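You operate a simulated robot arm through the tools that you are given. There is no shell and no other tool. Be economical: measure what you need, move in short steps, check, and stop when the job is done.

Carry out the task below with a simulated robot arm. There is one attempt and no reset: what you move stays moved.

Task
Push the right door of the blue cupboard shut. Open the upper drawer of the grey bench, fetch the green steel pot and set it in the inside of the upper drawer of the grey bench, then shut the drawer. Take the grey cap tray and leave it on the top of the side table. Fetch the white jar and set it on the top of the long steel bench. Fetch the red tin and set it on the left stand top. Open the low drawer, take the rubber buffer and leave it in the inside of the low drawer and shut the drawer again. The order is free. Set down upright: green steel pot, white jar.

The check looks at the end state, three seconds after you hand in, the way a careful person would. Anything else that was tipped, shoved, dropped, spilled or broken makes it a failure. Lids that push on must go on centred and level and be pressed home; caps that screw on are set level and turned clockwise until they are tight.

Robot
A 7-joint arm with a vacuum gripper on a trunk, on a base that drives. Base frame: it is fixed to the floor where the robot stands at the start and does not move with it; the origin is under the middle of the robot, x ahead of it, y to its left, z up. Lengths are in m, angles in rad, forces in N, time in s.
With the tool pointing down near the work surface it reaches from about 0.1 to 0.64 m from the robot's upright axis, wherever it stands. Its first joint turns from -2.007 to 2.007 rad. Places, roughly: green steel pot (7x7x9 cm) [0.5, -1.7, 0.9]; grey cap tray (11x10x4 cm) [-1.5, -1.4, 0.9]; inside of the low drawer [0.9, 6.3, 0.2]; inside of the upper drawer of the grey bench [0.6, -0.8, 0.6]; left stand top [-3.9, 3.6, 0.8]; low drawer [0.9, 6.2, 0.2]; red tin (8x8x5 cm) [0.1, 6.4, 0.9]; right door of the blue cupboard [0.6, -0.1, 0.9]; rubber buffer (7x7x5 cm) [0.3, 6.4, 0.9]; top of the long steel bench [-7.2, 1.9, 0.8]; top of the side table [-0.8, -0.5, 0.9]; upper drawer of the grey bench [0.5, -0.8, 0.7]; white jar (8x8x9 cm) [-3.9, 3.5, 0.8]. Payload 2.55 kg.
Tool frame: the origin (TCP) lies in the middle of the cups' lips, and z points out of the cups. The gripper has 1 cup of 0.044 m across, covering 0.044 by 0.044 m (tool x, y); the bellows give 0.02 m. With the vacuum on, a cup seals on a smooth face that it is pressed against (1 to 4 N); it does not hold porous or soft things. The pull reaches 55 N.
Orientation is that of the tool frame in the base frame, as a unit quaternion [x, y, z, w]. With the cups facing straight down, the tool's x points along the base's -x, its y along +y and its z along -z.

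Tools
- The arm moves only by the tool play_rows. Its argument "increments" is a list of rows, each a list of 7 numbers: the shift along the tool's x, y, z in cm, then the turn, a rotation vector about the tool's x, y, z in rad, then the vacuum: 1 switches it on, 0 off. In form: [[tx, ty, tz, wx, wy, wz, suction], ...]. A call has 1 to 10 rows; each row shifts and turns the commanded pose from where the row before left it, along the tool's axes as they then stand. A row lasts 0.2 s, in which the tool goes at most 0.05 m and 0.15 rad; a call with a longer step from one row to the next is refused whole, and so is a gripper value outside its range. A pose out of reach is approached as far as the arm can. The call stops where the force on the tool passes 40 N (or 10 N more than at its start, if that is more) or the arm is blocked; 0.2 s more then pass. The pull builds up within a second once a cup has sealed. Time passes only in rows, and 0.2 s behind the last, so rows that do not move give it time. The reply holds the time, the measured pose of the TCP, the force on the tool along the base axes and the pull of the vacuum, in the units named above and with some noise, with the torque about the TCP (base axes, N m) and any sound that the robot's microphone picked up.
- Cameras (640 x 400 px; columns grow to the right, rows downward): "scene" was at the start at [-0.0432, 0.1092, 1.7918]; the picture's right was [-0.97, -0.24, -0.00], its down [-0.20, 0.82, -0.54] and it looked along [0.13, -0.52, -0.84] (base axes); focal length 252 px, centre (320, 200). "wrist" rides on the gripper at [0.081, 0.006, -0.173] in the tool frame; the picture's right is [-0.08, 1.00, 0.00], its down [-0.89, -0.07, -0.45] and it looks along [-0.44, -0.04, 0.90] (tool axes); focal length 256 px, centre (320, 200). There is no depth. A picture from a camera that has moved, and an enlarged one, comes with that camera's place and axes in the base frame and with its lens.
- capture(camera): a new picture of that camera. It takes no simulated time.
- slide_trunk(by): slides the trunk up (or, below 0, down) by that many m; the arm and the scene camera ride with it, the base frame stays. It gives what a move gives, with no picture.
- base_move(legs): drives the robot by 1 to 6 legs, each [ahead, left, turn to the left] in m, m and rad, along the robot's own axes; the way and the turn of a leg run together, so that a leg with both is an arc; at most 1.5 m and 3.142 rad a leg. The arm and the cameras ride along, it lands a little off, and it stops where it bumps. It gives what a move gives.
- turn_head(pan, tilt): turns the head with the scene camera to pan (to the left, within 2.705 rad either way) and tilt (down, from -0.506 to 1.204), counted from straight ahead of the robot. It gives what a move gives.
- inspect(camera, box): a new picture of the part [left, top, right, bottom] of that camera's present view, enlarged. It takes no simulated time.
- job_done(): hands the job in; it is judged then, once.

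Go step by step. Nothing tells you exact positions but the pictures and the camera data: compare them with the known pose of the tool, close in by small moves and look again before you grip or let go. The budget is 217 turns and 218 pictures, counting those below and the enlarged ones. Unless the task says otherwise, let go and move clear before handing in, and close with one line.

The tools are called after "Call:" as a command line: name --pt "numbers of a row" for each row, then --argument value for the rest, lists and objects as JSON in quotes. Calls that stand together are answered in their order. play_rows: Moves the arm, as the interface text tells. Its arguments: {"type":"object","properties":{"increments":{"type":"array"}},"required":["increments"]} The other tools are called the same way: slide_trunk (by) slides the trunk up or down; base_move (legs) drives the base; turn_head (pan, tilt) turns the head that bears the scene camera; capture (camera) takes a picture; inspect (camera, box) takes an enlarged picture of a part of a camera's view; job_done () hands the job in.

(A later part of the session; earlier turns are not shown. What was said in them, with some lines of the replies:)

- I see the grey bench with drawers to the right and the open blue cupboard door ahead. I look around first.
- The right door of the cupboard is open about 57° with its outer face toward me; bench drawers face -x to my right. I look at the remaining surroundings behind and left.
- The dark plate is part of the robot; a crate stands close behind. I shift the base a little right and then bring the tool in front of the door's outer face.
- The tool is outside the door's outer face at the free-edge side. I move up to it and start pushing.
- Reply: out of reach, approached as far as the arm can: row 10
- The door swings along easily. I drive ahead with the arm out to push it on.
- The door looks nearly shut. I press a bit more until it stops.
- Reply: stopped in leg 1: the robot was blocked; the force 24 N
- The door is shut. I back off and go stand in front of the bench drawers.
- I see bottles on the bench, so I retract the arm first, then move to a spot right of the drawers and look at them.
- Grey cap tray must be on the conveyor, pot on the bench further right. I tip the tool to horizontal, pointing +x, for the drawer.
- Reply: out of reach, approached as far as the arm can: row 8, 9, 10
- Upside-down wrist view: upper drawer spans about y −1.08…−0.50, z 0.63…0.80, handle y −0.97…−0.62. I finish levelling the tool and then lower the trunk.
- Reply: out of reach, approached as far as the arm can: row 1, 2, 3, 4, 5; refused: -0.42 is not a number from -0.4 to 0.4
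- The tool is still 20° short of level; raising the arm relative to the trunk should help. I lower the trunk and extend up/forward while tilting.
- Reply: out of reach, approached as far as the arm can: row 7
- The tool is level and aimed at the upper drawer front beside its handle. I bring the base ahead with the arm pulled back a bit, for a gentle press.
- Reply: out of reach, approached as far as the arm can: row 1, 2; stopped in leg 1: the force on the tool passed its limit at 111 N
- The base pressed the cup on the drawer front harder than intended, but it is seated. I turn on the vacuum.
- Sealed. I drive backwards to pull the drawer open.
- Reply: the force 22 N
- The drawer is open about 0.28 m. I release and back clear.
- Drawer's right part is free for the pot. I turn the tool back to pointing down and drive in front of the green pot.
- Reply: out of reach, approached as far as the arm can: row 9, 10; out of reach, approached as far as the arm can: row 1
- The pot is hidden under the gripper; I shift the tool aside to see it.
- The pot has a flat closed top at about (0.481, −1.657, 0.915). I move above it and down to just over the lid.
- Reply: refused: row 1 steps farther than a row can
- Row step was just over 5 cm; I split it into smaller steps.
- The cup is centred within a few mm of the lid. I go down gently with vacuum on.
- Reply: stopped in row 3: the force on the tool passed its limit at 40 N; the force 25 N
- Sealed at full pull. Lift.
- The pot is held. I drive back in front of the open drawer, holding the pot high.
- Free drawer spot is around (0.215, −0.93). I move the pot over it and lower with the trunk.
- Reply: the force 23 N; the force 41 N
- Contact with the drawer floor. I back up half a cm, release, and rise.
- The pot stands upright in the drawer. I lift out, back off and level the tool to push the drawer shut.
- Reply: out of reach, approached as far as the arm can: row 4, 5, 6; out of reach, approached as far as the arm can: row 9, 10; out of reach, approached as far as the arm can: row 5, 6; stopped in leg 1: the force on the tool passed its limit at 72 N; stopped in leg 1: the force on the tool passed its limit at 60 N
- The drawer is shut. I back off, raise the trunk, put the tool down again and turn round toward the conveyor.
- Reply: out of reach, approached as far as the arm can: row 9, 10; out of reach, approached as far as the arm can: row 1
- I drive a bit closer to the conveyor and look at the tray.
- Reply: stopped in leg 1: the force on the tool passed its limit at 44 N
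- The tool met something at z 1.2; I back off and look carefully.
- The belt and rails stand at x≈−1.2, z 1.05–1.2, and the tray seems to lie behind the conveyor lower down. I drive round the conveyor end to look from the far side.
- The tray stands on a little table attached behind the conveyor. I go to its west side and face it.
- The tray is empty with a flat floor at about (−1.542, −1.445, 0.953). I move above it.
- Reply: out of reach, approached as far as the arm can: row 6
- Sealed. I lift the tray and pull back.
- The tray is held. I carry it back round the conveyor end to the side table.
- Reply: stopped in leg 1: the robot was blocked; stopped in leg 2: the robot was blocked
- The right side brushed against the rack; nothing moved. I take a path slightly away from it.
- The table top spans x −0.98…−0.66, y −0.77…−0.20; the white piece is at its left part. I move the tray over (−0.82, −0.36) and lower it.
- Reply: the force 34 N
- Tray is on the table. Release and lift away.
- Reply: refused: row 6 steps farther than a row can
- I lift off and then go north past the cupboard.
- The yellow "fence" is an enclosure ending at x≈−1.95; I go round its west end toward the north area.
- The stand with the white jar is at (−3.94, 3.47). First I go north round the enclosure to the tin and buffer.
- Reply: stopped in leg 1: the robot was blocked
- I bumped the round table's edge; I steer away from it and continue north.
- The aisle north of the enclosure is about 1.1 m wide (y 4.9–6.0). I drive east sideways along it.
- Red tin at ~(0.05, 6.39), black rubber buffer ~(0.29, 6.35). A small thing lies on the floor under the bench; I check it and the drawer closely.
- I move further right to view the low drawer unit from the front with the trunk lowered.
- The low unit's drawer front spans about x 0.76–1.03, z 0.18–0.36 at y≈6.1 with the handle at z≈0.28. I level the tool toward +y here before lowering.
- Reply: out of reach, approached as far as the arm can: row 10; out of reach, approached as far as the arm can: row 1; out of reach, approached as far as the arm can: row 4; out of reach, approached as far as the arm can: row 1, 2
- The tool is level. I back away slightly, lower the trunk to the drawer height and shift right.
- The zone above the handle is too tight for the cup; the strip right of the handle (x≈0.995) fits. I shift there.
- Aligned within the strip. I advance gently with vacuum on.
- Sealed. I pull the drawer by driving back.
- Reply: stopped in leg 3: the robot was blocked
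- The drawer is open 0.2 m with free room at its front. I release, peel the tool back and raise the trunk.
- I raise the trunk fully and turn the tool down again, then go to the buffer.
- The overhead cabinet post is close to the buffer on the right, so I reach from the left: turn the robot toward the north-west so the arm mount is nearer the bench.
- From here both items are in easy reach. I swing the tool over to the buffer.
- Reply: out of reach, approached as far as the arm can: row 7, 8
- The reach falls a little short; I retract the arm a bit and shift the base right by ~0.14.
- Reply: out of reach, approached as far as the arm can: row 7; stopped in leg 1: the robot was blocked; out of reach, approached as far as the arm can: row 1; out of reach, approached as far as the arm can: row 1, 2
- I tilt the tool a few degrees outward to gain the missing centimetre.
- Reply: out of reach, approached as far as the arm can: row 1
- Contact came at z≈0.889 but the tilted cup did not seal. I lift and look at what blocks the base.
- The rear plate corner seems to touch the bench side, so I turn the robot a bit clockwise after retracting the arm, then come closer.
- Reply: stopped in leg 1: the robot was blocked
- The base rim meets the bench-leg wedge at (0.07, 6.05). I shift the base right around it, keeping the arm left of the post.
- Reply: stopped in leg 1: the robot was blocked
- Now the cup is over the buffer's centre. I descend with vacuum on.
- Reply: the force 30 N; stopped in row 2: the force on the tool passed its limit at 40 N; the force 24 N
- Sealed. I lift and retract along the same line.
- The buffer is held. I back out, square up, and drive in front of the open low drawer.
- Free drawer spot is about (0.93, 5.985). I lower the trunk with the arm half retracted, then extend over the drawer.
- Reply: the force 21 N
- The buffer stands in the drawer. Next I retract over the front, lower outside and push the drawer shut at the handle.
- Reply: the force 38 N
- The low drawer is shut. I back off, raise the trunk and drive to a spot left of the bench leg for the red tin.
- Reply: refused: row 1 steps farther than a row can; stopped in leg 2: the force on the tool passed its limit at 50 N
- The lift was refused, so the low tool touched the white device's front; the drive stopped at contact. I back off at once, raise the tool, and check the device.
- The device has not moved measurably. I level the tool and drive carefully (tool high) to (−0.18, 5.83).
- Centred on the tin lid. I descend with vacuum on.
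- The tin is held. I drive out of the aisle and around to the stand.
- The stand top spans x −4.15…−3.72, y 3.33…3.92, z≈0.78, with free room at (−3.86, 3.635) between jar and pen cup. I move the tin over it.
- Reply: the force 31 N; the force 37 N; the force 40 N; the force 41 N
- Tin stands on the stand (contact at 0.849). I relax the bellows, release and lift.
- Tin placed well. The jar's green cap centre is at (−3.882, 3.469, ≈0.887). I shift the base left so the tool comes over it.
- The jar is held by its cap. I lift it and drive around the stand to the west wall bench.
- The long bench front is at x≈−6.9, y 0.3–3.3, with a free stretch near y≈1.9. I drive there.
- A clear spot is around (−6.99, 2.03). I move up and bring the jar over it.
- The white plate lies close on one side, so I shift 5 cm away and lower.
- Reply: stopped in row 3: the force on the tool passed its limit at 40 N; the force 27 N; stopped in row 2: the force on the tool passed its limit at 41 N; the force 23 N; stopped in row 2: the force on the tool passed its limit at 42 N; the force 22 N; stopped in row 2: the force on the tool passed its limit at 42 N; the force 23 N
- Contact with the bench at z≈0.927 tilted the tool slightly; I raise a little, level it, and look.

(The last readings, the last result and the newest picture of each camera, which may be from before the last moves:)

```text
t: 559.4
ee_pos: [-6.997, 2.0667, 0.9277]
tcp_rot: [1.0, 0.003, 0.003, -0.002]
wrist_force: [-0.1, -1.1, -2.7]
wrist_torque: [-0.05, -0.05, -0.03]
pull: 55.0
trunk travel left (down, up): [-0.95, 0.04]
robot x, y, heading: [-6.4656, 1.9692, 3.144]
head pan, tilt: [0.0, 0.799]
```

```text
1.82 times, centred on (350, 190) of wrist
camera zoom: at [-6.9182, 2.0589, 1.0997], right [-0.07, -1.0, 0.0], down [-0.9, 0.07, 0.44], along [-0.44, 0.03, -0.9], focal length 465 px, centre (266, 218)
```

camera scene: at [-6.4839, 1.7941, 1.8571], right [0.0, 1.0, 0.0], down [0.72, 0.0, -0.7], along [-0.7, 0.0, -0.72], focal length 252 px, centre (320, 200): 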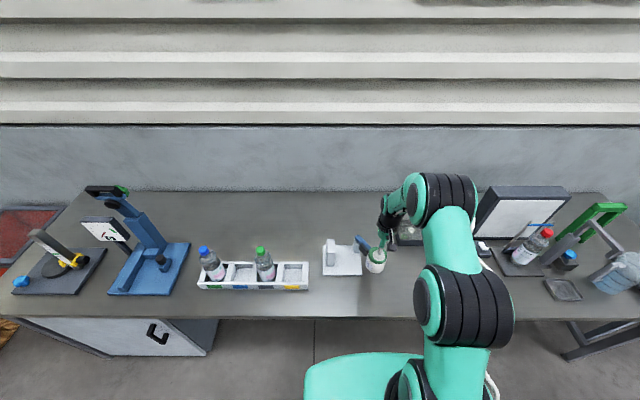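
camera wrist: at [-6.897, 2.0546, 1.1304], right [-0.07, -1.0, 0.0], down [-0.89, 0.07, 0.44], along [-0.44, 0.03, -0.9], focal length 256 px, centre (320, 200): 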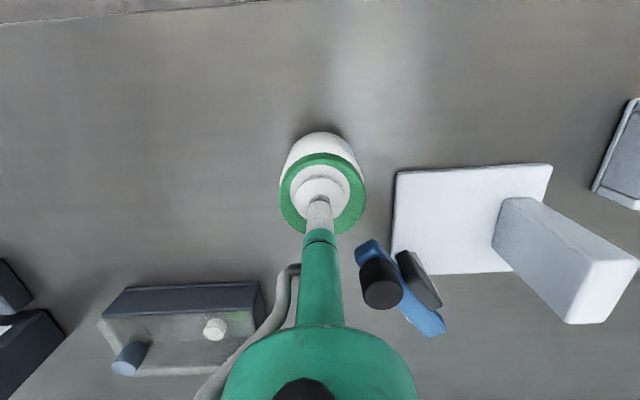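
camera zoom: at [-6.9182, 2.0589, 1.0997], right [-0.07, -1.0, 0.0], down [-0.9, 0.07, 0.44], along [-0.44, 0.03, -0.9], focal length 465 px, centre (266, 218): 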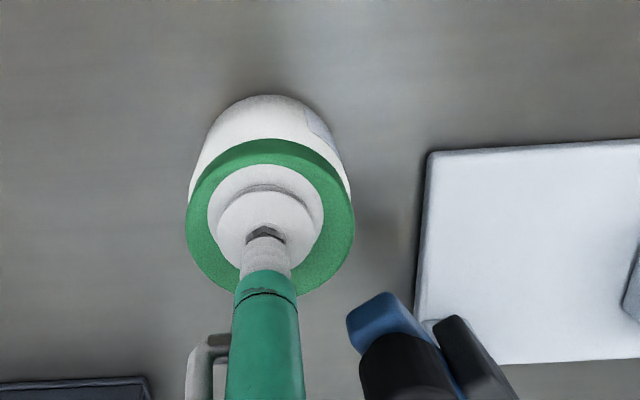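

Call:
play_rows --pt "0 0 0.15 0 0 0 1" --pt "0 0 0.15 0 0 0 1"

Call:
play_rows --pt "0 0 0 0 0 0 0" --pt "0 0 0 0 0 0 0" --pt "0 0 0 0 0 0 0" --pt "0 0 0 0 0 0 0" --pt "0 0 0 0 0 0 0"

Call:
play_rows --pt "0 0 -0.5 0 0 0 0" --pt "0 0 -1 0 0 0 0" --pt "0 0 -3 0 0 0 0" --pt "0 0 -4 0 0 0 0" --pt "0 0 -4 0 0 0 0" --pt "2 0 -3 0 0 0 0" --pt "4 0 0 0 0 0 0" --pt "4 0 0 0 0 0 0" --pt "4 0 0 0 0 0 0"

Call:
inspect --camera "scene" --box '[310, 200, 470, 320]'

Call:
capture --camera "wrist"

```text
t: 560.0
ee_pos: [-6.9984, 2.0676, 0.9233]
tcp_rot: [1.0, 0.002, 0.001, 0.0]
wrist_force: [0.5, -0.3, 0.8]
wrist_torque: [0.01, -0.02, 0.03]
pull: 54.8
trunk travel left (down, up): [-0.95, 0.04]
robot x, y, heading: [-6.462, 1.9686, 3.137]
head pan, tilt: [0.0, 0.799]
```

```text
t: 561.2
ee_pos: [-6.9988, 2.0658, 0.9249]
tcp_rot: [1.0, 0.002, 0.002, -0.001]
wrist_force: [-1.9, 0.2, 4.0]
wrist_torque: [-0.04, -0.07, -0.02]
pull: 0.1
trunk travel left (down, up): [-0.95, 0.04]
robot x, y, heading: [-6.4653, 1.9687, 3.137]
head pan, tilt: [0.0, 0.799]
```

```text
t: 563.2
ee_pos: [-6.8575, 2.0661, 1.0804]
tcp_rot: [1.0, 0.003, 0.003, -0.001]
wrist_force: [0.0, -0.1, -0.8]
wrist_torque: [0.01, 0.03, 0.0]
pull: 0.1
trunk travel left (down, up): [-0.95, 0.04]
robot x, y, heading: [-6.4644, 1.9673, 3.145]
head pan, tilt: [0.0, 0.799]
```

```text
3.33 times, centred on (390, 260) of scene
camera zoom: at [-6.4798, 1.7935, 1.8571], right [0.0, 1.0, 0.0], down [0.72, 0.0, -0.7], along [-0.7, 0.0, -0.72], focal length 838 px, centre (87, 0)
```

zoom: 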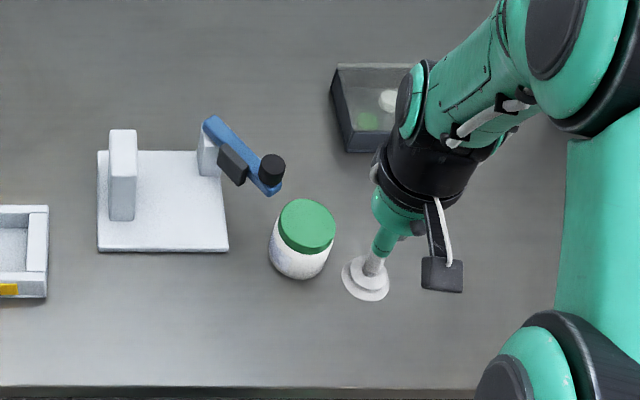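

```text
50 pictures are left
camera wrist: at [-6.7778, 2.0596, 1.2534], right [-0.07, -1.0, 0.0], down [-0.89, 0.07, 0.44], along [-0.44, 0.03, -0.9], focal length 256 px, centre (320, 200)
```

wrist: 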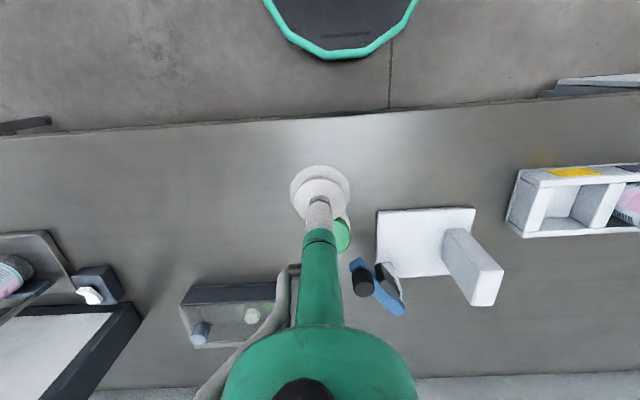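

All items are placed; I back away from the bench and hand in.

Call:
base_move --legs '[[-0.4, 0, 0]]'

Call:
capture --camera "scene"

Call:
job_done

```text
t: 565.6
ee_pos: [-6.4638, 2.0662, 1.0801]
tcp_rot: [1.0, 0.004, 0.002, -0.002]
wrist_force: [0.3, 0.6, 0.1]
wrist_torque: [0.01, 0.02, 0.0]
pull: 0.0
trunk travel left (down, up): [-0.95, 0.04]
robot x, y, heading: [-6.0664, 1.968, -3.141]
head pan, tilt: [0.0, 0.799]
```

```text
49 pictures are left
camera scene: at [-6.085, 1.794, 1.857], right [0.0, 1.0, 0.0], down [0.72, 0.0, -0.7], along [-0.7, 0.0, -0.72], focal length 252 px, centre (320, 200)
```

scene: 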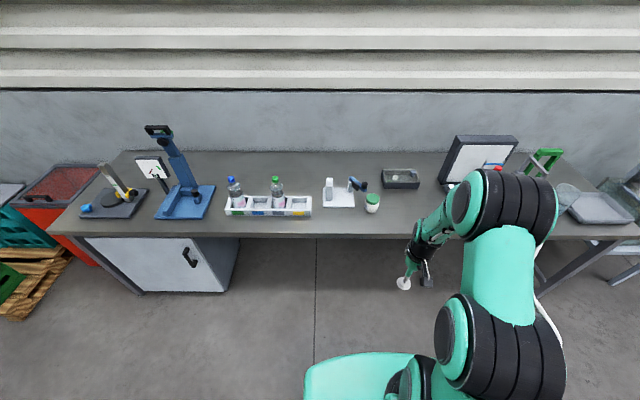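

```text
The job is handed in.
```

The job is handed in: all six parts of the task are done. On the way the tool or base touched the white device on the north bench, the conveyor rail, the round table, the rack and the wedge at a bench leg. The device measured as unmoved and the others looked unmoved. I could not see the pot and the buffer again after shutting their drawers.
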